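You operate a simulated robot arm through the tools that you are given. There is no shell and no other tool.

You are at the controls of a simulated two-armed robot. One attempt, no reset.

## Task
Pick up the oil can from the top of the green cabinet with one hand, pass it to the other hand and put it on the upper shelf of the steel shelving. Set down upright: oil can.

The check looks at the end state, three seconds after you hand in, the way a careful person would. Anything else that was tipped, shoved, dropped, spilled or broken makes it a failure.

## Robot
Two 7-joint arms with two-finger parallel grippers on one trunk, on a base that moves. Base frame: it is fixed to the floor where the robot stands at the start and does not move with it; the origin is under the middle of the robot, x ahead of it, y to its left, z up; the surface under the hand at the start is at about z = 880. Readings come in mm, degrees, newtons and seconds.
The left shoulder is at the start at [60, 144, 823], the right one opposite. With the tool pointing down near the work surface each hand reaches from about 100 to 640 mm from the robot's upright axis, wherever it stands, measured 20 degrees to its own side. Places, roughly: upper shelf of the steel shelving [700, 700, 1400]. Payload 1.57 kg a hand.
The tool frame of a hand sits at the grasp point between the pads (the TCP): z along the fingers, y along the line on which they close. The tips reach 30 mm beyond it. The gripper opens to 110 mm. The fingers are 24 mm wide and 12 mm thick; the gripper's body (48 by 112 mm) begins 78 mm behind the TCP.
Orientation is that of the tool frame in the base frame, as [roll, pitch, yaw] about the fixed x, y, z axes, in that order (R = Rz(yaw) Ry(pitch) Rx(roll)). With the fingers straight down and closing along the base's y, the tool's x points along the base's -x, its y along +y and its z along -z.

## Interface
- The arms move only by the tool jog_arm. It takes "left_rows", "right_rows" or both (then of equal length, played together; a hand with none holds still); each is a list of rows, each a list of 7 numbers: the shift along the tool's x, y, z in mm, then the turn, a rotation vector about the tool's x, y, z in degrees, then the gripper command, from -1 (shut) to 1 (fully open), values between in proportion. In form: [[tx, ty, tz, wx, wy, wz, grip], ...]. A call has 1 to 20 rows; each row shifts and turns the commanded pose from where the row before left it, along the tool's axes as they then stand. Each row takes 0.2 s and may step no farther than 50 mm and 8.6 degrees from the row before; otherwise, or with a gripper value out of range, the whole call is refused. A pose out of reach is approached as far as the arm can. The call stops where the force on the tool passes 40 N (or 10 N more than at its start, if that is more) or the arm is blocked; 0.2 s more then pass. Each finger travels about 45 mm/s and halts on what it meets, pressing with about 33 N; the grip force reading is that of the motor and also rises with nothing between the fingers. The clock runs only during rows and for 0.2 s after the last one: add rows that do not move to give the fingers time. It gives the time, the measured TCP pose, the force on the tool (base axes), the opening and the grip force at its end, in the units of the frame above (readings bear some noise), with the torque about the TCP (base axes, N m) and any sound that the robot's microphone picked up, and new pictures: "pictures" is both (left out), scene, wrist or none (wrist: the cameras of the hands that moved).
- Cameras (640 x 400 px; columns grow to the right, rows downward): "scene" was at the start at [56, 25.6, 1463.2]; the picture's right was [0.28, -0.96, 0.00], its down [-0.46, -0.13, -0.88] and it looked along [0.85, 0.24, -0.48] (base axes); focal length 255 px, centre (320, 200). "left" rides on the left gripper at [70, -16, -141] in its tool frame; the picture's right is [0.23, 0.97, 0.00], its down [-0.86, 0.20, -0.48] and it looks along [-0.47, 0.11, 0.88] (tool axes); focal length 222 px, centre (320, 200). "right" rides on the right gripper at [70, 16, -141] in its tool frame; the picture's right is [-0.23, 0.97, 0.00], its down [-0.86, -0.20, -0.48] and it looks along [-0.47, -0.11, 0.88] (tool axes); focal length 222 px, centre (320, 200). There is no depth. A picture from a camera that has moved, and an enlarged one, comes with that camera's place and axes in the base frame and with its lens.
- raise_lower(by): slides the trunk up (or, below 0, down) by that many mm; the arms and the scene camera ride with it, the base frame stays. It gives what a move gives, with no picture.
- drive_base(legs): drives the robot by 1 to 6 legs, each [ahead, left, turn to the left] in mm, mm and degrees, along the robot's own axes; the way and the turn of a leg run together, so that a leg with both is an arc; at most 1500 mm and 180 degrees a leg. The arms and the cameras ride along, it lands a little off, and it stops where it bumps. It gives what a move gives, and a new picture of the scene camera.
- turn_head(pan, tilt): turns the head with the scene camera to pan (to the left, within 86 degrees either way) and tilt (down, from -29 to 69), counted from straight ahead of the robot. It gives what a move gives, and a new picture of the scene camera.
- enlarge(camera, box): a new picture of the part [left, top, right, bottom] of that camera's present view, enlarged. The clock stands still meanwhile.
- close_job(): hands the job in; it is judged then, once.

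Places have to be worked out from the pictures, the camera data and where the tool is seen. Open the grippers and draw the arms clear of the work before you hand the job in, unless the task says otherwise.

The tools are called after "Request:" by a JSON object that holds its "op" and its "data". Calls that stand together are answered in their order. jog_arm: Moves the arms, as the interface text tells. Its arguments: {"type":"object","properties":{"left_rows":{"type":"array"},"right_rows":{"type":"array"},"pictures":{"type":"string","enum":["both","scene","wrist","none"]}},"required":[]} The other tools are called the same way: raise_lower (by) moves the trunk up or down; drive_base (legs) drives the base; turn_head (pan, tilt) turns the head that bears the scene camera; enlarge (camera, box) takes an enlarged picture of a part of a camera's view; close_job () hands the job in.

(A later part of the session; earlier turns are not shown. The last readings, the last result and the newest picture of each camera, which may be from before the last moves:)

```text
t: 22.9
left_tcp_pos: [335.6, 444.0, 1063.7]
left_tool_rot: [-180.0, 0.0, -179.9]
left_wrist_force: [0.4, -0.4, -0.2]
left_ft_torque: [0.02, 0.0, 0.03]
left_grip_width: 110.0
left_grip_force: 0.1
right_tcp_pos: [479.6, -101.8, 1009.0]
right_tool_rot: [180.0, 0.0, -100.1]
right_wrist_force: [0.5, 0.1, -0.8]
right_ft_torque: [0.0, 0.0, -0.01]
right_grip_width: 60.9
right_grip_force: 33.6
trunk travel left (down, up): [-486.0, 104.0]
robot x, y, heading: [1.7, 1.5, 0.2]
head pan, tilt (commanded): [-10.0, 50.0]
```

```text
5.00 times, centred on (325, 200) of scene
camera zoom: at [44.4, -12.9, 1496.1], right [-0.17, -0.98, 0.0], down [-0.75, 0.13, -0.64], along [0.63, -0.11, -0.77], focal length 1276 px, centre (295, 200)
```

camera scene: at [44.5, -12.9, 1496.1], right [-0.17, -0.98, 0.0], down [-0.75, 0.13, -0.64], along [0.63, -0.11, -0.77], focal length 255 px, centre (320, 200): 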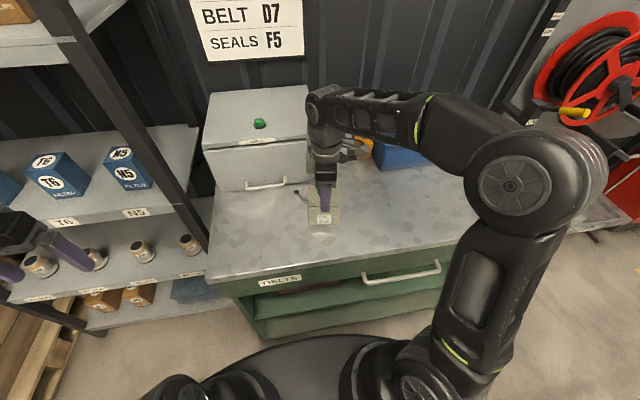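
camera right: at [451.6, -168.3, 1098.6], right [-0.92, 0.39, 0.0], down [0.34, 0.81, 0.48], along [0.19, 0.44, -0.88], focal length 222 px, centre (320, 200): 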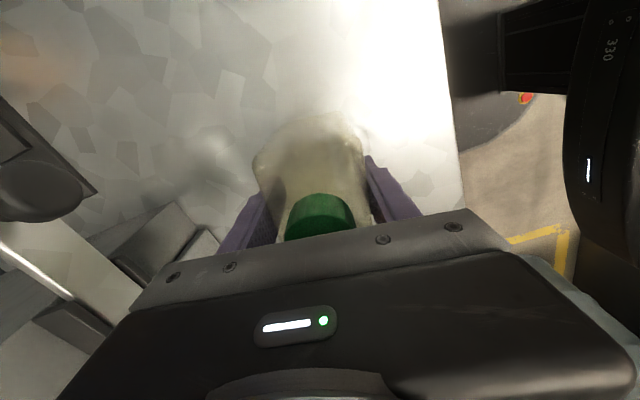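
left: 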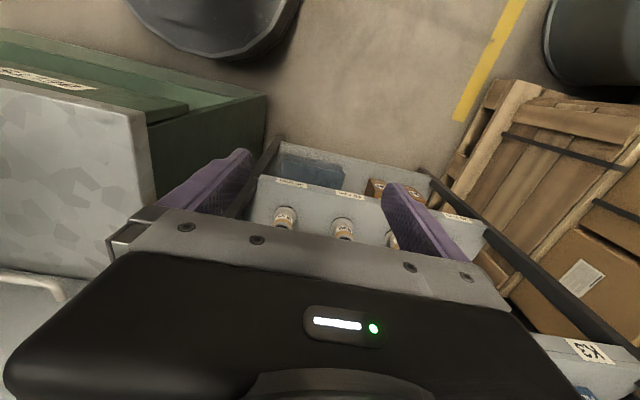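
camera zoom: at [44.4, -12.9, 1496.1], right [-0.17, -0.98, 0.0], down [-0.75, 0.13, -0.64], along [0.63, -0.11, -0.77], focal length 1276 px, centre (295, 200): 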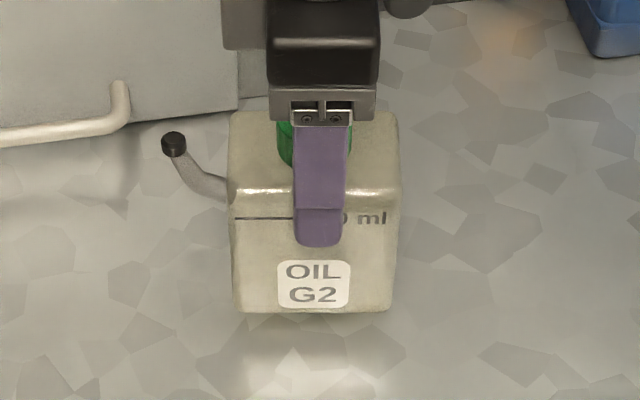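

The can lifts cleanly with no slip this time. I raise the trunk 100 mm to carry it well above the cabinet, then bring the right hand to about (400,20).

Request:
{"op": "raise_lower", "data": {"by": 100}}

Request:
{"op": "jog_arm", "data": {"right_rows": [[-13, 12, 0, 0, 0, 0, -1], [-20, 19, 0, 0, 0, 0, -1], [-20, 19, 0, 0, 0, 0, -1], [-20, 19, 0, 0, 0, 0, -1], [-20, 19, 0, 0, 0, 0, -1], [-13.6, 12, 0, 0, 0, 0, -1], [0, 0, 0, 0, 0, 0, -1]], "pictures": "both"}}

```text
t: 24.2
left_tcp_pos: [335.4, 443.0, 1164.9]
left_tool_rot: [-180.0, 0.0, 180.0]
left_wrist_force: [-0.2, -0.2, 0.8]
left_ft_torque: [0.03, 0.0, -0.01]
left_grip_width: 109.8
left_grip_force: 0.1
right_tcp_pos: [479.9, -100.7, 1109.3]
right_tool_rot: [-179.9, 0.0, -99.9]
right_wrist_force: [-0.1, -0.5, -0.8]
right_ft_torque: [0.04, 0.01, -0.01]
right_grip_width: 61.1
right_grip_force: 33.0
trunk travel left (down, up): [-586.0, 4.0]
robot x, y, heading: [0.6, -2.1, -0.1]
head pan, tilt (commanded): [-10.0, 50.0]
```

```text
t: 25.8
left_tcp_pos: [334.1, 442.6, 1165.7]
left_tool_rot: [180.0, 0.0, 179.9]
left_wrist_force: [-0.2, 0.4, 0.3]
left_ft_torque: [-0.01, 0.01, 0.02]
left_grip_width: 109.9
left_grip_force: 0.0
right_tcp_pos: [401.9, 19.4, 1109.7]
right_tool_rot: [-180.0, 0.0, -100.0]
right_wrist_force: [-0.2, -0.3, -1.2]
right_ft_torque: [-0.01, 0.02, -0.01]
right_grip_width: 61.3
right_grip_force: 33.5
trunk travel left (down, up): [-586.0, 4.0]
robot x, y, heading: [3.2, -2.3, 0.3]
head pan, tilt (commanded): [-10.0, 50.0]
camera scene: at [44.5, -13.1, 1596.1], right [-0.17, -0.98, 0.0], down [-0.75, 0.13, -0.64], along [0.63, -0.11, -0.77], focal length 255 px, centre (320, 200)
camera right: at [373.5, -46.4, 1251.2], right [-0.92, 0.39, 0.0], down [0.34, 0.81, 0.48], along [0.19, 0.44, -0.88], focal length 222 px, centre (320, 200)
```

scene: 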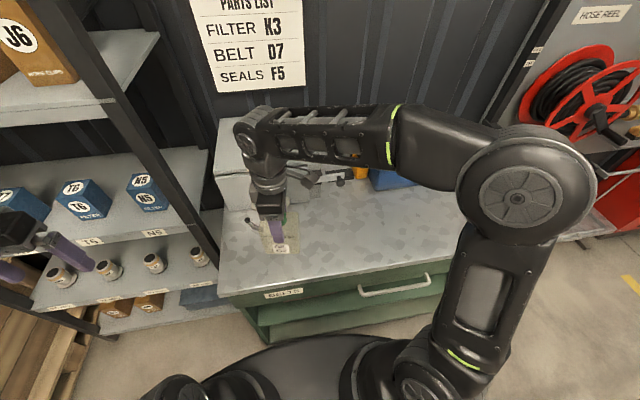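
right: 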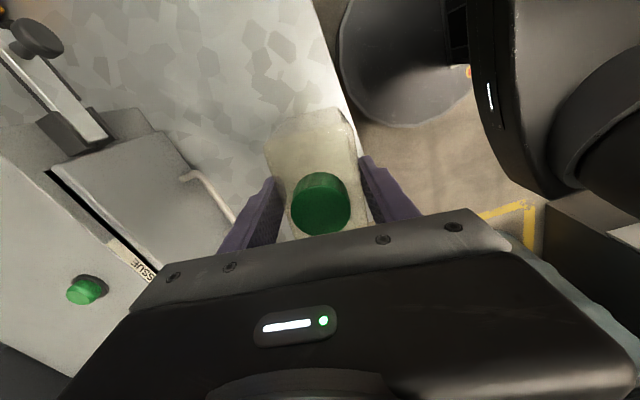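

The can is held level at (402,19). I now turn it by 80° so its label face looks to the left, toward where the left hand will come from, and aim the head at the exchange place.

Request:
{"op": "jog_arm", "data": {"right_rows": [[0, 0, 0, 0, 0, 3, -1], [0, 0, 0, 0, 0, 6, -1], [0, 0, 0, 0, 0, 6, -1], [0, 0, 0, 0, 0, 6, -1], [0, 0, 0, 0, 0, 6, -1], [0, 0, 0, 0, 0, 6, -1], [0, 0, 0, 0, 0, 6, -1], [0, 0, 0, 0, 0, 6, -1], [0, 0, 0, 0, 0, 6, -1], [0, 0, 0, 0, 0, 6, -1], [0, 0, 0, 0, 0, 6, -1], [0, 0, 0, 0, 0, 6, -1], [0, 0, 0, 0, 0, 6, -1], [0, 0, 0, 0, 0, 5, -1], [0, 0, 0, 0, 0, 0, -1]], "pictures": "none"}}

Request:
{"op": "turn_head", "data": {"pan": 20, "tilt": 50}}

```text
t: 29.0
left_tcp_pos: [334.5, 443.9, 1165.5]
left_tool_rot: [180.0, 0.0, 180.0]
left_wrist_force: [0.0, -0.3, 0.7]
left_ft_torque: [0.01, -0.01, 0.01]
left_grip_width: 109.9
left_grip_force: 0.0
right_tcp_pos: [398.6, 20.3, 1110.2]
right_tool_rot: [179.9, 0.0, 180.0]
right_wrist_force: [0.1, -1.0, -1.9]
right_ft_torque: [-0.03, 0.0, 0.02]
right_grip_width: 61.1
right_grip_force: 33.0
trunk travel left (down, up): [-586.0, 4.0]
robot x, y, heading: [-1.1, -1.3, 0.0]
head pan, tilt (commanded): [-10.0, 50.0]
```

```text
t: 29.9
left_tcp_pos: [335.1, 443.7, 1163.1]
left_tool_rot: [180.0, 0.1, 180.0]
left_wrist_force: [0.3, -0.2, -0.2]
left_ft_torque: [-0.02, 0.03, -0.02]
left_grip_width: 110.1
left_grip_force: 0.0
right_tcp_pos: [399.8, 20.3, 1109.8]
right_tool_rot: [180.0, -0.1, -179.9]
right_wrist_force: [0.6, 0.4, -1.1]
right_ft_torque: [0.0, -0.01, -0.02]
right_grip_width: 61.0
right_grip_force: 32.9
trunk travel left (down, up): [-586.0, 4.0]
robot x, y, heading: [-3.0, -2.3, 0.1]
head pan, tilt (commanded): [20.0, 50.0]
camera scene: at [41.0, 26.8, 1596.1], right [0.34, -0.94, 0.0], down [-0.72, -0.26, -0.64], along [0.6, 0.22, -0.77], focal length 255 px, centre (320, 200)
```

scene: 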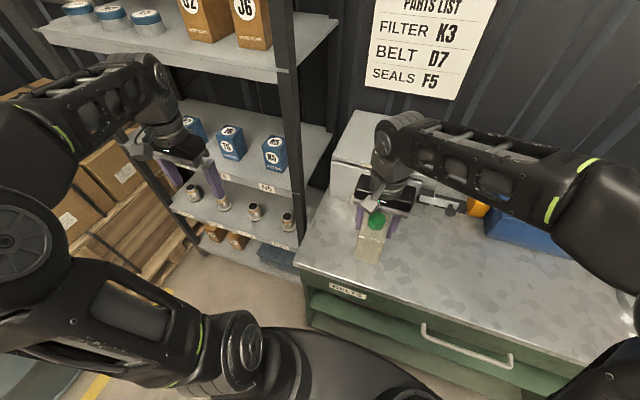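

The can now shows its label face to the left with the spout forward. I bring the left hand toward y≈290 and rotate it to point to the right (-Y), with the fingers closing along X.

Request:
{"op": "jog_arm", "data": {"left_rows": [[0, -38, 0, 0, 0, 0, 1], [0, -38, 0, 0, 0, 0, 1], [0, -38, 0, 0, 0, 0, 1], [0, -36, 0, 0, 0, 0, 1], [0, 0, 0, 4.62, -4.62, 4.62, 1], [0, 0, 0, 4.62, -4.62, 4.62, 1], [0, 0, 0, 4.62, -4.62, 4.62, 1], [0, 0, 0, 4.62, -4.62, 4.62, 1], [0, 0, 0, 4.62, -4.62, 4.62, 1], [0, 0, 0, 4.62, -4.62, 4.62, 1], [0, 0, 0, 4.62, -4.62, 4.62, 1]], "pictures": "both"}}

```text
t: 32.3
left_tcp_pos: [335.1, 293.6, 1164.7]
left_tool_rot: [-154.9, 39.0, 154.8]
left_wrist_force: [0.3, 0.6, 0.5]
left_ft_torque: [-0.03, 0.0, 0.0]
left_grip_width: 109.8
left_grip_force: 0.0
right_tcp_pos: [399.2, 21.5, 1108.4]
right_tool_rot: [179.9, 0.0, -180.0]
right_wrist_force: [0.5, 0.1, -0.8]
right_ft_torque: [0.0, 0.02, 0.03]
right_grip_width: 61.0
right_grip_force: 33.1
trunk travel left (down, up): [-586.0, 4.0]
robot x, y, heading: [-0.2, 0.3, -0.0]
head pan, tilt (commanded): [20.0, 50.0]
camera scene: at [41.1, 27.4, 1596.1], right [0.34, -0.94, 0.0], down [-0.72, -0.26, -0.64], along [0.6, 0.22, -0.77], focal length 255 px, centre (320, 200)
camera left: at [227.7, 394.5, 1224.7], right [0.45, 0.76, -0.47], down [0.57, 0.16, 0.81], along [0.69, -0.63, -0.36], focal length 222 px, centre (320, 200)
```

scene: 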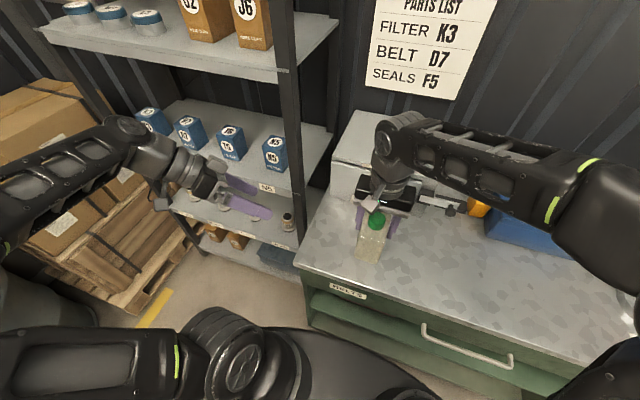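
left: 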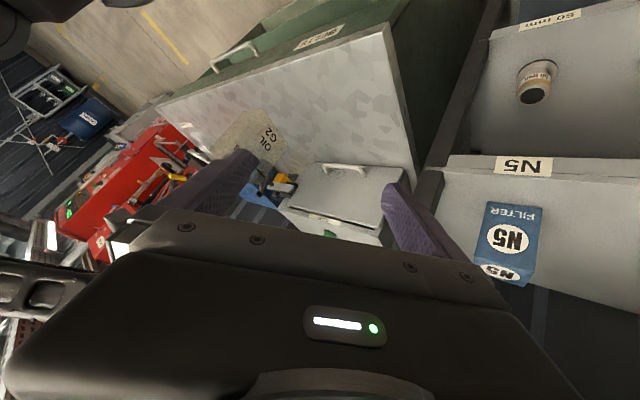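

The rotation is proceeding cleanly; I finish the remaining 8 steps to point the left hand along -Y.

Request:
{"op": "jog_arm", "data": {"left_rows": [[0, 0, 0, 4.62, -4.62, 4.62, 1], [0, 0, 0, 4.62, -4.62, 4.62, 1], [0, 0, 0, 4.62, -4.62, 4.62, 1], [0, 0, 0, 4.62, -4.62, 4.62, 1], [0, 0, 0, 4.62, -4.62, 4.62, 1], [0, 0, 0, 4.62, -4.62, 4.62, 1], [0, 0, 0, 4.62, -4.62, 4.62, 1], [0, 0, 0, 4.62, -4.62, 4.62, 1], [0, 0, 0, 0, 0, 0, 1]], "pictures": "both"}}

```text
t: 34.3
left_tcp_pos: [368.4, 279.4, 1156.7]
left_tool_rot: [-140.8, 84.9, 136.5]
left_wrist_force: [0.6, -0.4, -0.1]
left_ft_torque: [-0.02, -0.05, -0.01]
left_grip_width: 110.1
left_grip_force: 0.1
left hand out of reach, approached as far as the arm can: row 6, 7, 8
right_tcp_pos: [398.3, 20.3, 1109.4]
right_tool_rot: [179.8, 0.1, -180.0]
right_wrist_force: [-0.1, 0.0, -0.3]
right_ft_torque: [0.04, -0.03, 0.01]
right_grip_width: 61.1
right_grip_force: 33.0
trunk travel left (down, up): [-586.0, 4.0]
robot x, y, heading: [0.2, -2.4, 0.1]
head pan, tilt (commanded): [20.0, 50.0]
camera scene: at [40.3, 25.8, 1596.1], right [0.34, -0.94, 0.0], down [-0.72, -0.26, -0.64], along [0.6, 0.22, -0.77], focal length 255 px, centre (320, 200)
camera left: at [327.9, 421.8, 1097.4], right [0.95, 0.14, -0.28], down [0.19, 0.45, 0.87], along [0.25, -0.88, 0.4], focal length 222 px, centre (320, 200)
```

scene: 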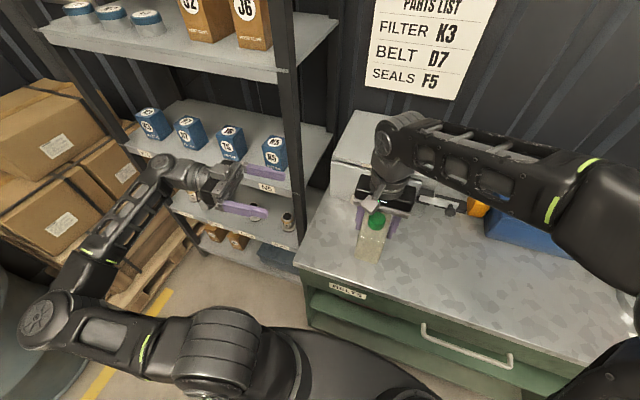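
left: 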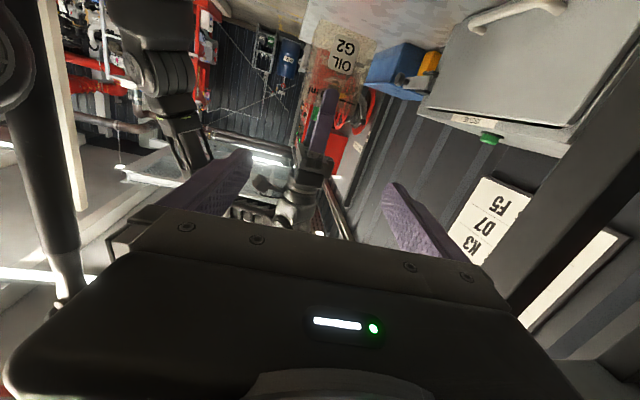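

The left hand stops about 8° short of pointing fully along -Y (out of reach there). I'll use a diagonal approach instead, turning the left hand back about 40° toward forward-right.

Request:
{"op": "jog_arm", "data": {"left_rows": [[0, 0, 0, -8, 0, 0, 1], [0, 0, 0, -8, 0, 0, 1], [0, 0, 0, -8, 0, 0, 1], [0, 0, 0, -8, 0, 0, 1], [0, 0, 0, -8, 0, 0, 1], [0, 0, 0, 0, 0, 0, 1]], "pictures": "both"}}

```text
t: 35.7
left_tcp_pos: [369.0, 279.4, 1156.5]
left_tool_rot: [179.6, 84.9, 137.0]
left_wrist_force: [0.4, -0.4, -0.4]
left_ft_torque: [0.0, -0.02, -0.04]
left_grip_width: 109.9
left_grip_force: 0.0
right_tcp_pos: [400.3, 21.6, 1109.3]
right_tool_rot: [-180.0, 0.1, -180.0]
right_wrist_force: [0.3, 0.5, -0.5]
right_ft_torque: [-0.01, -0.01, 0.0]
right_grip_width: 61.3
right_grip_force: 33.2
trunk travel left (down, up): [-586.0, 4.0]
robot x, y, heading: [-1.0, -0.2, 0.0]
head pan, tilt (commanded): [20.0, 50.0]
camera scene: at [41.3, 27.3, 1596.0], right [0.34, -0.94, 0.0], down [-0.72, -0.26, -0.64], along [0.6, 0.22, -0.77], focal length 255 px, centre (320, 200)
camera left: at [247.8, 367.8, 1098.1], right [0.64, 0.73, -0.23], down [-0.16, 0.42, 0.89], along [0.75, -0.54, 0.39], focal length 222 px, centre (320, 200)
```

scene: 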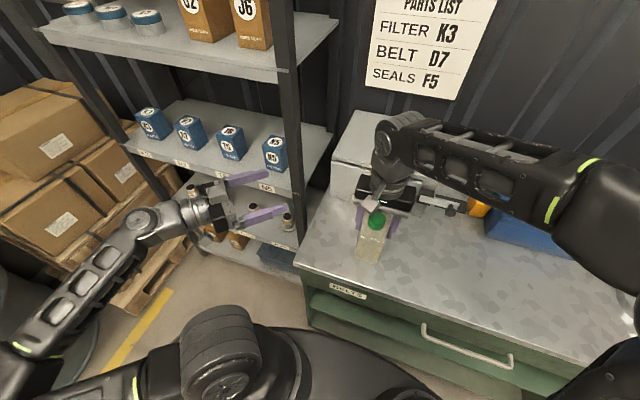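
left: 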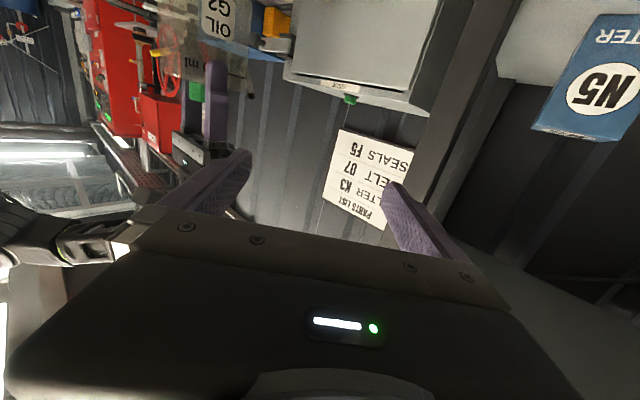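

Now the left hand points at heading -43° with its closing axis horizontal. I move the right hand with the can forward and up to about (490,0,1170) and yaw it by 47°, so that the can's front face squares up with the left hand's approach.

Request:
{"op": "jog_arm", "data": {"right_rows": [[-10, -2, -6, 0, 0, 0, -1], [-20, -4, -14, 0, 0, 0, -1], [-20, -5, -14, 0, 0, 0, -1], [-20, -5, -14, 0, 0, 0, -1], [-20, -4, -12, 0, 0, 0, -1], [0, 0, 0, 0, 0, -3, -1], [0, 0, 0, 0, 0, -6, -1], [0, 0, 0, 0, 0, -6, -1], [0, 0, 0, 0, 0, -6, -1], [0, 0, 0, 0, 0, -6, -1], [0, 0, 0, 0, 0, -6, -1], [0, 0, 0, 0, 0, -6, -1], [0, 0, 0, 0, 0, -5, -1], [0, 0, 0, 0, 0, -3, -1], [0, 0, 0, 0, 0, 0, -1]], "pictures": "both"}}

```text
t: 38.9
left_tcp_pos: [367.8, 280.3, 1156.2]
left_tool_rot: [179.5, 84.9, 136.9]
left_wrist_force: [-1.1, -0.2, 0.4]
left_ft_torque: [-0.02, 0.01, 0.02]
left_grip_width: 110.2
left_grip_force: 0.0
right_tcp_pos: [469.7, 5.5, 1156.1]
right_tool_rot: [180.0, 0.0, -132.9]
right_wrist_force: [-0.3, 0.5, -0.5]
right_ft_torque: [-0.01, -0.01, -0.02]
right_grip_width: 60.9
right_grip_force: 33.4
right hand out of reach, approached as far as the arm can: row 5
trunk travel left (down, up): [-586.0, 4.0]
robot x, y, heading: [-2.1, 1.2, 0.3]
head pan, tilt (commanded): [20.0, 50.0]
camera scene: at [40.9, 26.9, 1596.1], right [0.34, -0.94, 0.0], down [-0.72, -0.26, -0.64], along [0.6, 0.22, -0.77], focal length 255 px, centre (320, 200)
camera right: at [411.2, -35.1, 1298.7], right [-0.56, 0.83, 0.0], down [0.73, 0.49, 0.48], along [0.4, 0.27, -0.88], focal length 222 px, centre (320, 200)
```

scene: 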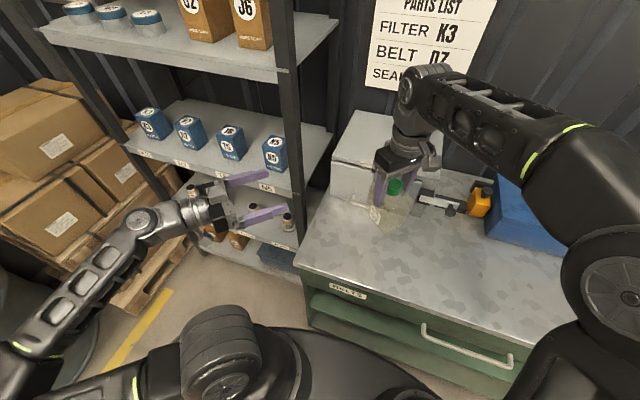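
right: 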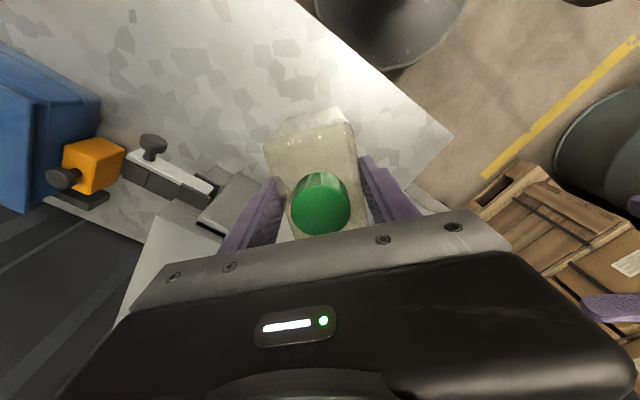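

The can is now at about (470,5) with its front face normal at heading 137°, square to the left hand. I move the left hand to a standoff 170 mm back along its approach axis, at can mid-low height.

Request:
{"op": "jog_arm", "data": {"left_rows": [[8.4, -26.2, 19.3, 0, 0, 0, 1], [8.4, -26.2, 19.3, 0, 0, 0, 1], [8.4, -26.2, 19.3, 0, 0, 0, 1], [8.4, -26.2, 19.3, 0, 0, 0, 1], [8.4, -26.2, 19.3, 0, 0, 0, 1], [0, 0, 0, 0, 0, 0, 1]], "pictures": "both"}}

```text
t: 40.3
left_tcp_pos: [417.1, 216.3, 1112.4]
left_tool_rot: [179.4, 84.9, 136.4]
left_wrist_force: [-0.6, -1.7, -0.3]
left_ft_torque: [0.0, 0.0, 0.01]
left_grip_width: 110.0
left_grip_force: 0.1
left hand out of reach, approached as far as the arm can: row 1, 2, 3, 4, 5
right_tcp_pos: [469.9, 5.3, 1157.5]
right_tool_rot: [180.0, 0.0, -133.0]
right_wrist_force: [-1.2, 0.5, -1.3]
right_ft_torque: [0.03, 0.0, -0.01]
right_grip_width: 61.3
right_grip_force: 33.3
trunk travel left (down, up): [-586.0, 4.0]
robot x, y, heading: [1.9, -2.4, -0.2]
head pan, tilt (commanded): [20.0, 50.0]
camera scene: at [40.5, 26.9, 1596.1], right [0.34, -0.94, 0.0], down [-0.72, -0.26, -0.64], along [0.6, 0.22, -0.77], focal length 255 px, centre (320, 200)
camera left: at [295.7, 304.4, 1054.3], right [0.65, 0.73, -0.23], down [-0.16, 0.42, 0.89], along [0.75, -0.54, 0.39], focal length 222 px, centre (320, 200)
```

scene: 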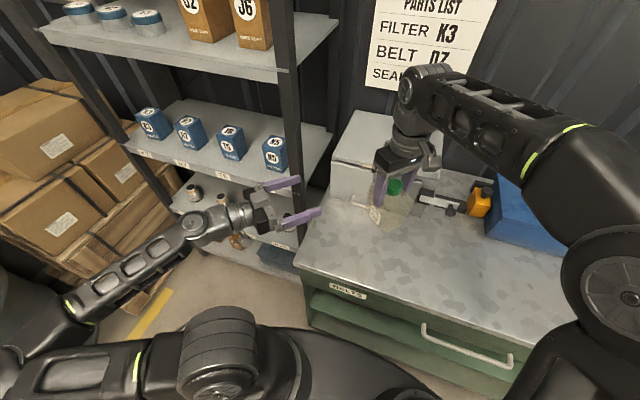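
left: 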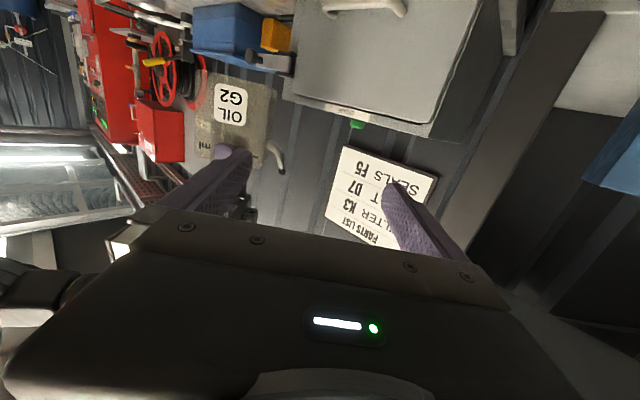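

The left elbow fold limits a level approach this close in. A down-tilted approach (~42°) keeps the pads parallel to the can's side faces and reaches better, so I lower and shift the right hand to about (470,60,1103) while tilting the left hand down.

Request:
{"op": "jog_arm", "data": {"right_rows": [[-7, 6, 9, 0, 0, 0, -1], [-13, 12.5, 18, 0, 0, 0, -1], [-13, 12.5, 18, 0, 0, 0, -1], [-7, 6, 9, 0, 0, 0, -1], [0, 0, 0, 0, 0, 0, -1]], "left_rows": [[0, 0, 0, 0, 7.4, 0, 1], [0, 0, 0, 0, 7.4, 0, 1], [0, 0, 0, 0, 7.4, 0, 1], [0, 0, 0, 0, 7.4, 0, 1], [0, 0, 0, 0, 7.4, 0, 1]], "pictures": "both"}}

```text
t: 41.5
left_tcp_pos: [415.7, 214.9, 1114.1]
left_tool_rot: [-180.0, 47.8, 137.3]
left_wrist_force: [0.2, 0.4, 0.4]
left_ft_torque: [0.0, 0.0, 0.04]
left_grip_width: 110.1
left_grip_force: 0.1
right_tcp_pos: [470.7, 58.3, 1103.6]
right_tool_rot: [180.0, 0.2, -132.9]
right_wrist_force: [0.7, 0.4, -1.6]
right_ft_torque: [0.05, 0.0, 0.0]
right_grip_width: 61.2
right_grip_force: 33.0
trunk travel left (down, up): [-586.0, 4.0]
robot x, y, heading: [1.2, 2.9, 0.1]
head pan, tilt (commanded): [20.0, 50.0]
camera scene: at [41.3, 25.9, 1596.0], right [0.34, -0.94, 0.0], down [-0.72, -0.26, -0.64], along [0.6, 0.22, -0.77], focal length 255 px, centre (320, 200)
camera right: at [412.4, 18.8, 1244.5], right [-0.56, 0.83, 0.0], down [0.73, 0.49, 0.48], along [0.4, 0.27, -0.88], focal length 222 px, centre (320, 200)
camera left: at [291.9, 305.7, 1157.0], right [0.55, 0.82, -0.17], down [0.3, 0.0, 0.95], along [0.78, -0.57, -0.24], focal length 222 px, centre (320, 200)
```

scene: 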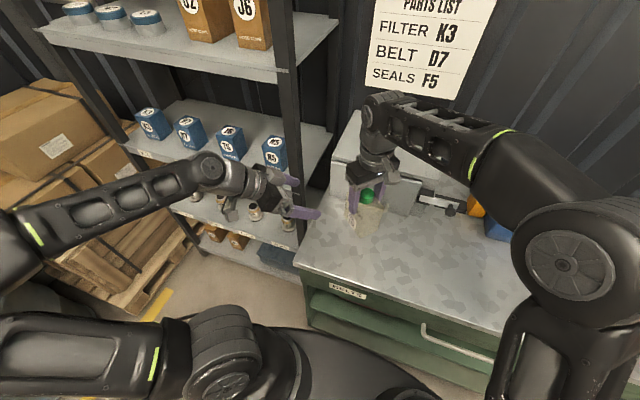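
right: 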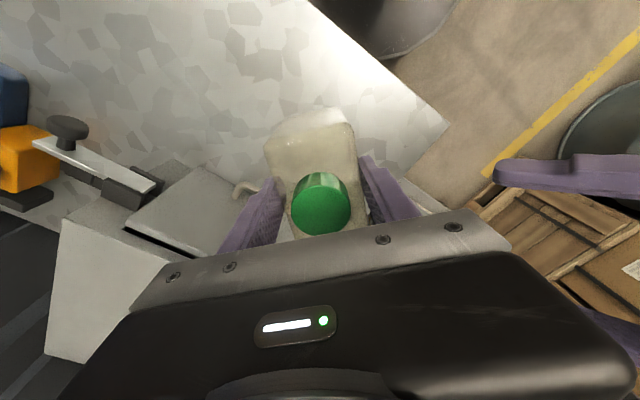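
left: 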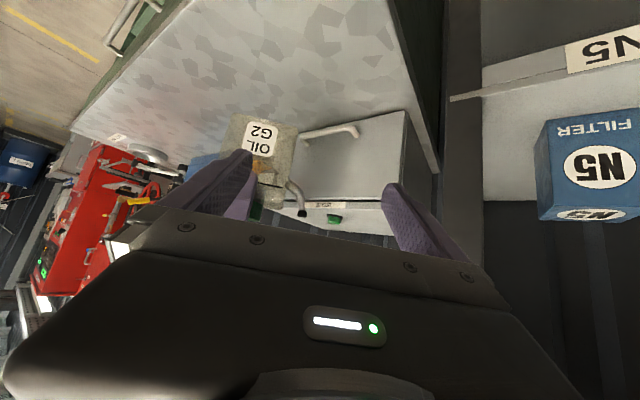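

Left is now tilted 42° down at heading -43°, well reached. I shift it sideways to the standoff 110 mm back from the grasp point, along its own axis.

Request:
{"op": "jog_arm", "data": {"left_rows": [[-8.5, -19.5, 10.2, 0, 0, 0, 1], [-8.5, -19.5, 10.2, 0, 0, 0, 1], [-8.5, -19.5, 10.2, 0, 0, 0, 1], [-8.5, -19.4, 10.1, 0, 0, 0, 1], [0, 0, 0, 0, 0, 0, 1]], "pictures": "both"}}

```text
t: 42.7
left_tcp_pos: [401.9, 122.4, 1112.2]
left_tool_rot: [-179.9, 47.8, 137.4]
left_wrist_force: [1.0, 0.4, -0.5]
left_ft_torque: [-0.02, 0.02, 0.03]
left_grip_width: 110.0
left_grip_force: 0.2
right_tcp_pos: [471.8, 59.1, 1103.7]
right_tool_rot: [-179.9, 0.1, -133.0]
right_wrist_force: [-0.7, -0.5, -1.1]
right_ft_torque: [-0.05, 0.01, -0.03]
right_grip_width: 61.0
right_grip_force: 32.7
trunk travel left (down, up): [-586.0, 4.0]
robot x, y, heading: [-1.1, 0.9, 0.2]
head pan, tilt (commanded): [20.0, 50.0]
camera scene: at [40.9, 27.1, 1596.1], right [0.34, -0.94, 0.0], down [-0.72, -0.26, -0.64], along [0.6, 0.22, -0.77], focal length 255 px, centre (320, 200)
camera left: at [278.3, 213.1, 1154.6], right [0.55, 0.82, -0.17], down [0.3, 0.0, 0.95], along [0.78, -0.57, -0.24], focal length 222 px, centre (320, 200)
```

scene: 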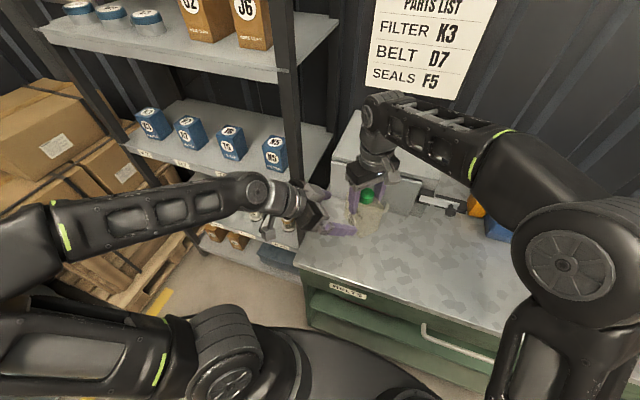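
left: 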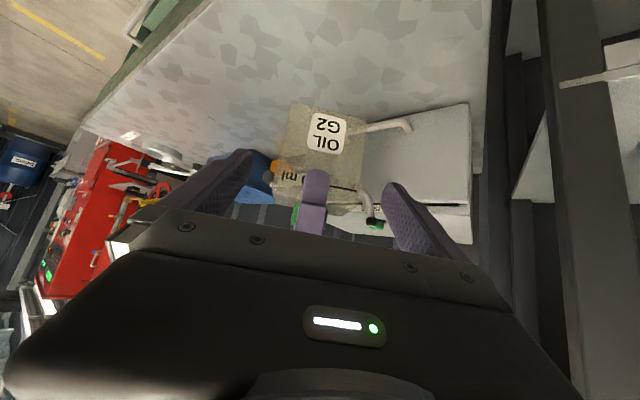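

The standoff was reached exactly. I enlarge the left camera view to verify the can's lateral alignment between the open fingers.

Request:
{"op": "enlarge", "data": {"camera": "left", "box": [220, 80, 460, 250]}}

Request:
{"op": "enlarge", "data": {"camera": "scene", "box": [260, 140, 440, 260]}}

```text
2.35 times, centred on (340, 165) of left
camera zoom: at [278.3, 213.1, 1154.6], right [0.55, 0.82, -0.17], down [0.3, 0.0, 0.95], along [0.78, -0.57, -0.24], focal length 523 px, centre (273, 282)
```

zoom: 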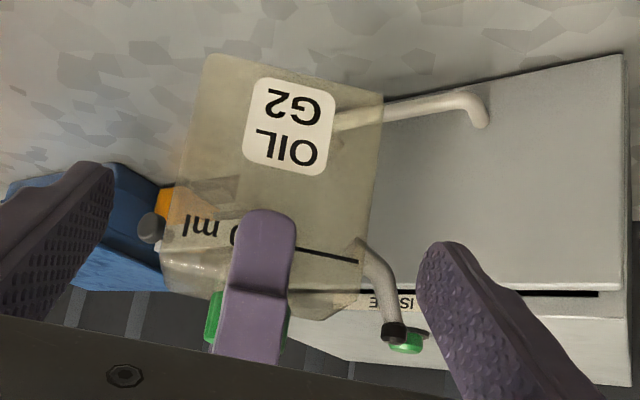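

```text
3.33 times, centred on (350, 200) of scene
camera zoom: at [40.9, 27.1, 1596.1], right [0.34, -0.94, 0.0], down [-0.72, -0.26, -0.64], along [0.6, 0.22, -0.77], focal length 851 px, centre (220, 200)
```

zoom: 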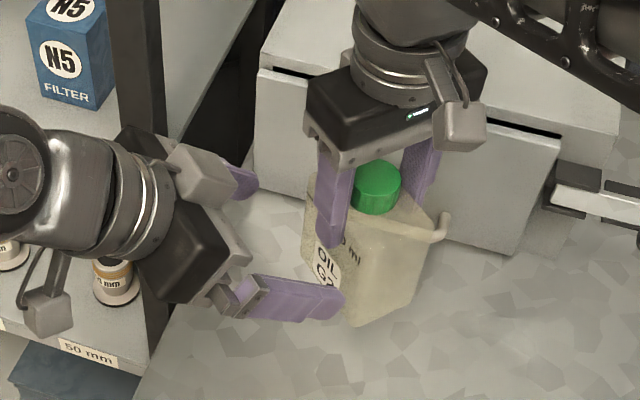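

The can's sides lie at about -41/+45 mm across my open fingers, so I'm centred within 2 mm, and the spout clears the finger path by ~10 mm. I advance 75 mm along the approach axis, then check.

Request:
{"op": "jog_arm", "data": {"left_rows": [[0, 2, 10, 0, 0, 0, 1], [0, 0, 15, 0, 0, 0, 1], [0, 0, 15, 0, 0, 0, 1], [0, 0, 15, 0, 0, 0, 1], [0, 0, 12, 0, 0, 0, 1], [0, 0, 8, 0, 0, 0, 1], [0, 0, 0, 0, 0, 0, 1]], "pictures": "both"}}

Request:
{"op": "enlarge", "data": {"camera": "left", "box": [180, 0, 480, 220]}}

Request:
{"op": "enlarge", "data": {"camera": "scene", "box": [260, 140, 440, 260]}}

```text
t: 44.3
left_tcp_pos: [443.3, 85.6, 1061.3]
left_tool_rot: [179.9, 47.9, 137.4]
left_wrist_force: [-0.4, -0.3, 0.7]
left_ft_torque: [0.03, 0.0, 0.01]
left_grip_width: 109.8
left_grip_force: 0.1
right_tcp_pos: [471.8, 59.6, 1103.3]
right_tool_rot: [-179.9, 0.0, -133.0]
right_wrist_force: [-0.4, -0.3, -1.5]
right_ft_torque: [0.01, -0.01, -0.02]
right_grip_width: 61.1
right_grip_force: 33.0
trunk travel left (down, up): [-586.0, 4.0]
robot x, y, heading: [2.2, -3.6, -0.1]
head pan, tilt (commanded): [20.0, 50.0]
camera scene: at [40.8, 26.9, 1596.1], right [0.34, -0.94, 0.0], down [-0.72, -0.26, -0.64], along [0.6, 0.22, -0.77], focal length 255 px, centre (320, 200)
camera left: at [319.4, 177.6, 1103.2], right [0.55, 0.82, -0.17], down [0.29, 0.0, 0.96], along [0.78, -0.57, -0.24], focal length 222 px, centre (320, 200)
```

scene: 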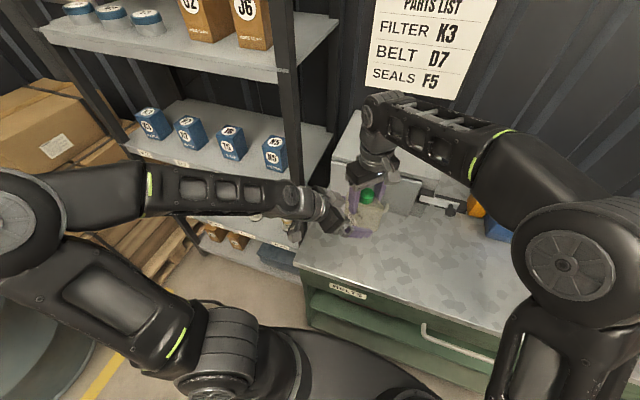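
left: 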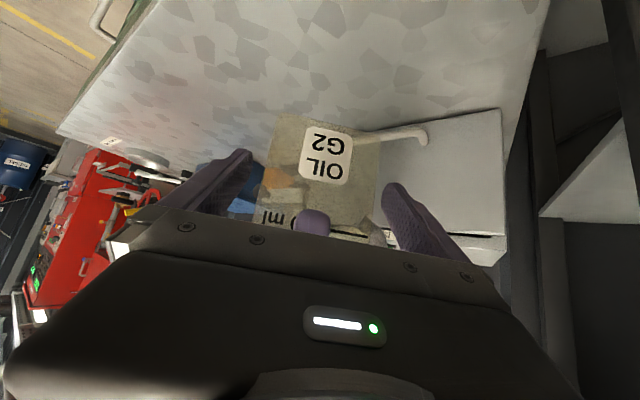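

```text
1.82 times, centred on (330, 110) of left
camera zoom: at [319.4, 177.6, 1103.2], right [0.55, 0.82, -0.17], down [0.29, 0.0, 0.96], along [0.78, -0.57, -0.24], focal length 404 px, centre (302, 364)
```

zoom: 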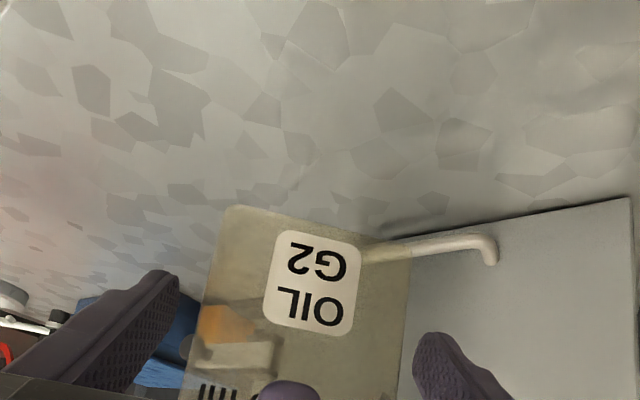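

```text
3.33 times, centred on (350, 200) of scene
camera zoom: at [40.8, 26.9, 1596.1], right [0.34, -0.94, 0.0], down [-0.72, -0.26, -0.64], along [0.6, 0.22, -0.77], focal length 851 px, centre (220, 200)
```

zoom: 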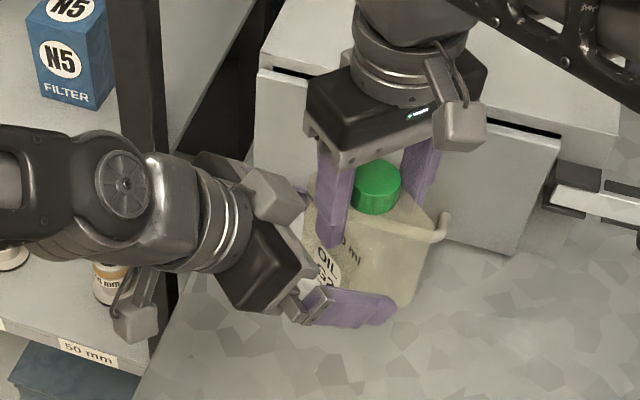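

Both fingers flank the can with about 10 mm to spare on each side. I advance the last 35 mm to the grasp depth.

Request:
{"op": "jog_arm", "data": {"left_rows": [[0, 0, 9, 0, 0, 0, 1], [0, 0, 9, 0, 0, 0, 1], [0, 0, 9, 0, 0, 0, 1], [0, 0, 8, 0, 0, 0, 1], [0, 0, 0, 0, 0, 0, 1]], "pictures": "both"}}

Request:
{"op": "enlarge", "data": {"camera": "scene", "box": [260, 140, 440, 260]}}

```text
t: 45.5
left_tcp_pos: [462.8, 68.1, 1037.9]
left_tool_rot: [180.0, 47.9, 137.4]
left_wrist_force: [-16.1, 12.2, 9.9]
left_ft_torque: [-0.88, -1.05, -0.07]
left_grip_width: 109.8
left_grip_force: 0.1
right_tcp_pos: [472.1, 57.3, 1102.2]
right_tool_rot: [-179.7, -0.1, -133.2]
right_wrist_force: [15.0, -12.5, -11.2]
right_ft_torque: [0.0, -0.03, 0.08]
right_grip_width: 61.0
right_grip_force: 33.0
trunk travel left (down, up): [-586.0, 4.0]
robot x, y, heading: [-1.6, 0.8, 0.1]
head pan, tilt (commanded): [20.0, 50.0]
camera scene: at [40.7, 26.9, 1596.1], right [0.34, -0.94, 0.0], down [-0.72, -0.26, -0.64], along [0.6, 0.22, -0.77], focal length 255 px, centre (320, 200)
camera left: at [338.5, 159.8, 1079.8], right [0.55, 0.82, -0.17], down [0.3, 0.0, 0.96], along [0.78, -0.57, -0.24], focal length 222 px, centre (320, 200)
```

scene: 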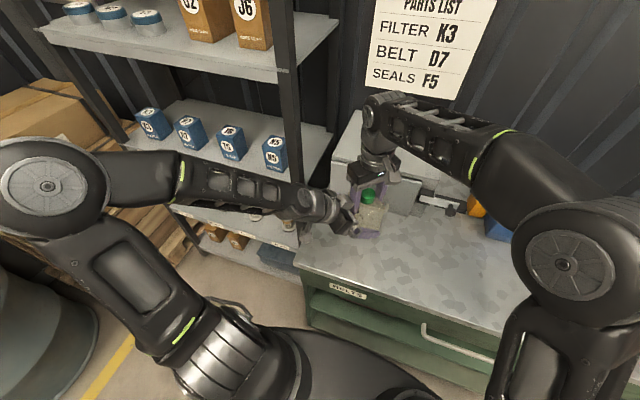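
left: 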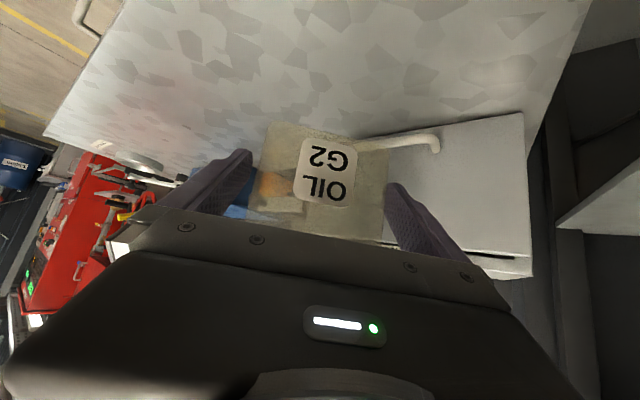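

```text
3.33 times, centred on (350, 200) of scene
camera zoom: at [40.7, 26.9, 1596.1], right [0.34, -0.94, 0.0], down [-0.72, -0.26, -0.64], along [0.6, 0.22, -0.77], focal length 851 px, centre (220, 200)
```

zoom: 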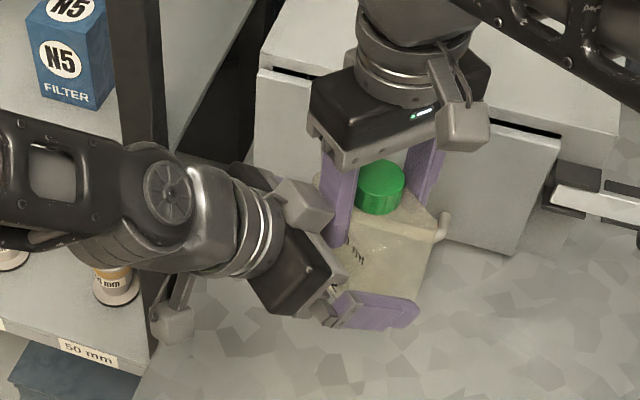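

The forces (22 N, equal and opposite on both hands) show something on the left gripper's upper side lightly pressing the right hand's front finger. I back off 6 mm along the axis to relieve that before closing.

Request:
{"op": "jog_arm", "data": {"left_rows": [[0, 0, -3, 0, 0, 0, 1], [0, 0, -3, 0, 0, 0, 1], [0, 0, 0, 0, 0, 0, 1]], "pictures": "both"}}

Request:
{"op": "enlarge", "data": {"camera": "scene", "box": [290, 150, 410, 250]}}

Request:
{"op": "enlarge", "data": {"camera": "left", "box": [200, 100, 460, 270]}}

```text
t: 46.3
left_tcp_pos: [459.7, 72.1, 1041.5]
left_tool_rot: [179.9, 47.8, 137.3]
left_wrist_force: [-6.3, 5.7, -4.6]
left_ft_torque: [-0.52, -0.68, -0.04]
left_grip_width: 110.1
left_grip_force: 0.0
right_tcp_pos: [470.7, 61.4, 1104.9]
right_tool_rot: [179.9, 0.1, -132.9]
right_wrist_force: [6.0, -5.6, 3.7]
right_ft_torque: [0.32, 0.32, -0.02]
right_grip_width: 61.2
right_grip_force: 33.1
trunk travel left (down, up): [-586.0, 4.0]
robot x, y, heading: [2.6, 0.3, -0.2]
head pan, tilt (commanded): [20.0, 50.0]
camera scene: at [41.0, 26.8, 1596.1], right [0.34, -0.94, 0.0], down [-0.72, -0.26, -0.64], along [0.6, 0.22, -0.77], focal length 255 px, centre (320, 200)
camera left: at [335.9, 162.7, 1084.1], right [0.55, 0.82, -0.17], down [0.29, 0.0, 0.96], along [0.78, -0.57, -0.24], focal length 222 px, centre (320, 200)
```

scene: 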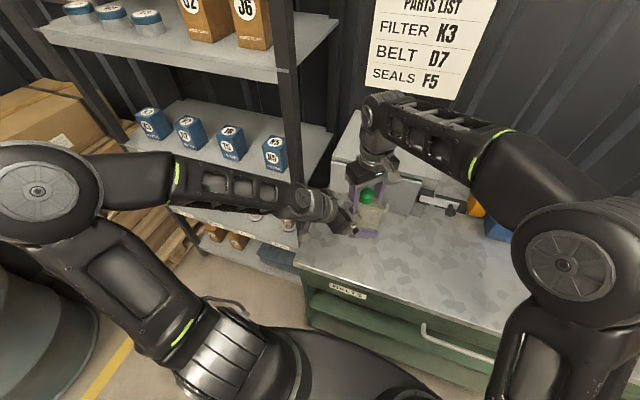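
left: 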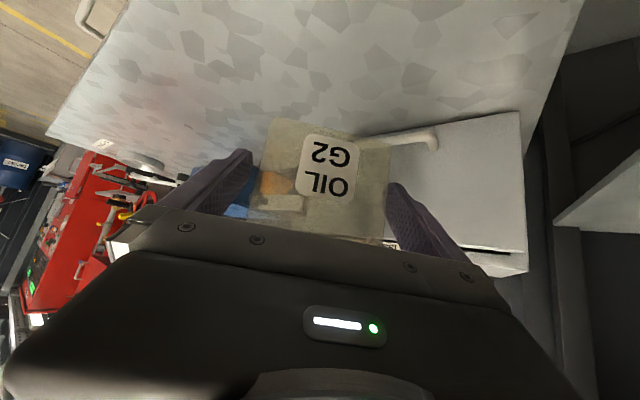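

```text
4.00 times, centred on (350, 200) of scene
camera zoom: at [41.0, 26.8, 1596.1], right [0.34, -0.94, 0.0], down [-0.72, -0.26, -0.64], along [0.6, 0.22, -0.77], focal length 1021 px, centre (200, 200)
```

zoom: 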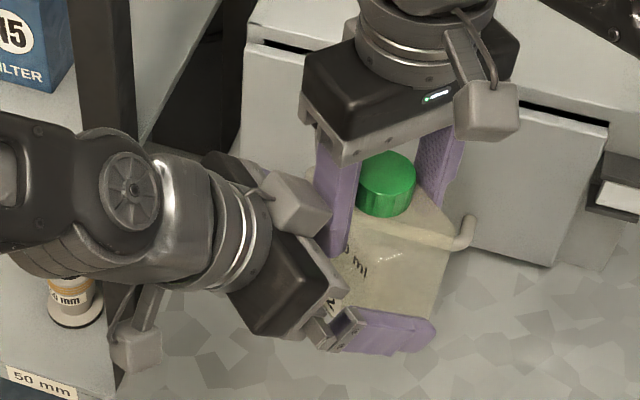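

```text
2.35 times, centred on (330, 185) of left
camera zoom: at [335.9, 162.7, 1084.1], right [0.55, 0.82, -0.17], down [0.29, 0.0, 0.96], along [0.78, -0.57, -0.24], focal length 523 px, centre (296, 235)
```

zoom: 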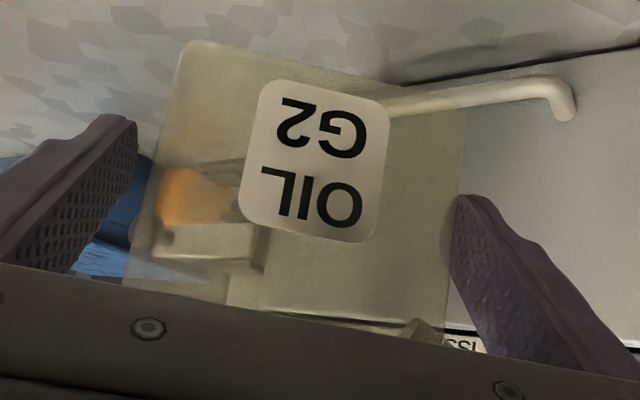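

There's still about 10 N of rubbing between a camera box on top of the left gripper and the right finger. Flattening the left tilt by 8° about its grasp point swings that box away, so I do that.

Request:
{"op": "jog_arm", "data": {"left_rows": [[1.5, 0, -1.5, 0, 0, 0, 1], [0, 0, 0, 0, -4, 0, 1], [0, 0, 0, 0, -4, 0, 1], [0, 0, 0, 0, 0, 0, 1]], "pictures": "both"}}

Request:
{"op": "enlarge", "data": {"camera": "scene", "box": [290, 150, 410, 250]}}

```text
t: 47.3
left_tcp_pos: [459.9, 72.4, 1042.0]
left_tool_rot: [-179.9, 55.8, 137.3]
left_wrist_force: [-0.3, 0.4, -0.2]
left_ft_torque: [-0.03, 0.0, -0.02]
left_grip_width: 110.1
left_grip_force: 0.1
right_tcp_pos: [471.2, 59.2, 1103.0]
right_tool_rot: [-179.9, 0.0, -133.0]
right_wrist_force: [-0.2, -0.4, -0.5]
right_ft_torque: [0.02, -0.01, 0.02]
right_grip_width: 61.3
right_grip_force: 33.0
trunk travel left (down, up): [-586.0, 4.0]
robot x, y, heading: [-0.7, 0.2, -0.0]
head pan, tilt (commanded): [20.0, 50.0]
camera scene: at [40.9, 26.6, 1596.1], right [0.34, -0.94, 0.0], down [-0.72, -0.26, -0.64], along [0.6, 0.22, -0.77], focal length 255 px, centre (320, 200)
camera left: at [332.0, 167.5, 1063.7], right [0.57, 0.8, -0.19], down [0.2, 0.09, 0.98], along [0.8, -0.59, -0.11], focal length 222 px, centre (320, 200)
```

scene: 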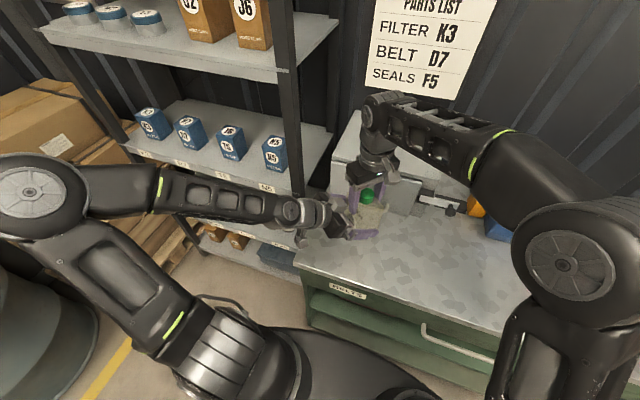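
left: 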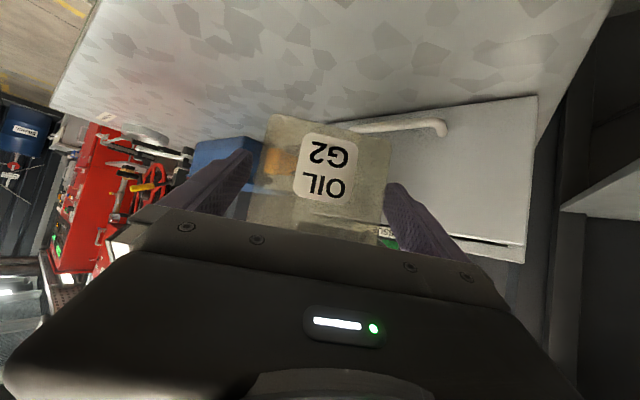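

```text
4.00 times, centred on (350, 200) of scene
camera zoom: at [40.9, 26.6, 1596.1], right [0.34, -0.94, 0.0], down [-0.72, -0.26, -0.64], along [0.6, 0.22, -0.77], focal length 1021 px, centre (200, 200)
```

zoom: 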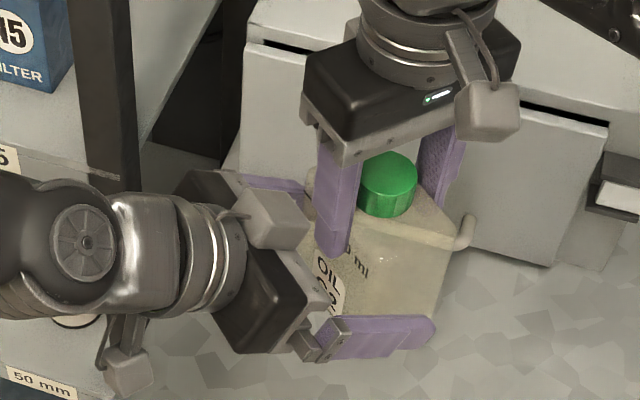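

Forces dropped to zero and the pose is held. I advance 10 mm more along the axis, then close the left gripper on the can's side faces.

Request:
{"op": "jog_arm", "data": {"left_rows": [[0, 0, 5, 0, 0, 0, 1], [0, 0, 5, 0, 0, 0, 1], [0, 0, 0, 0, 0, 0, 1]], "pictures": "none"}}

Request:
{"op": "enlarge", "data": {"camera": "left", "box": [200, 100, 460, 270]}}

Request:
{"op": "enlarge", "data": {"camera": "scene", "box": [290, 150, 410, 250]}}

```text
t: 48.1
left_tcp_pos: [462.7, 67.7, 1038.0]
left_tool_rot: [179.9, 55.9, 137.3]
left_wrist_force: [0.3, -1.0, 0.4]
left_ft_torque: [0.03, -0.02, 0.01]
left_grip_width: 110.3
left_grip_force: 0.0
right_tcp_pos: [471.2, 59.5, 1103.2]
right_tool_rot: [-180.0, 0.0, -133.0]
right_wrist_force: [-0.1, -0.4, -0.5]
right_ft_torque: [-0.02, -0.02, -0.02]
right_grip_width: 61.4
right_grip_force: 32.7
trunk travel left (down, up): [-586.0, 4.0]
robot x, y, heading: [-0.9, -1.0, 0.2]
head pan, tilt (commanded): [20.0, 50.0]
```

```text
2.35 times, centred on (330, 185) of left
camera zoom: at [336.5, 160.9, 1058.3], right [0.57, 0.8, -0.19], down [0.2, 0.09, 0.98], along [0.8, -0.59, -0.11], focal length 523 px, centre (296, 235)
```

zoom: 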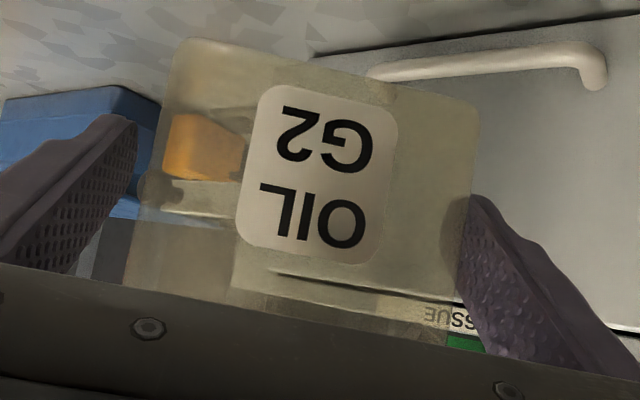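

```text
4.00 times, centred on (350, 200) of scene
camera zoom: at [40.9, 26.8, 1596.1], right [0.34, -0.94, 0.0], down [-0.72, -0.26, -0.64], along [0.6, 0.22, -0.77], focal length 1021 px, centre (200, 200)
```

zoom: 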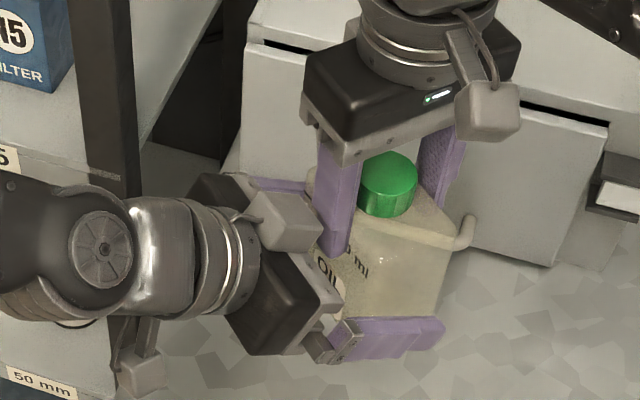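

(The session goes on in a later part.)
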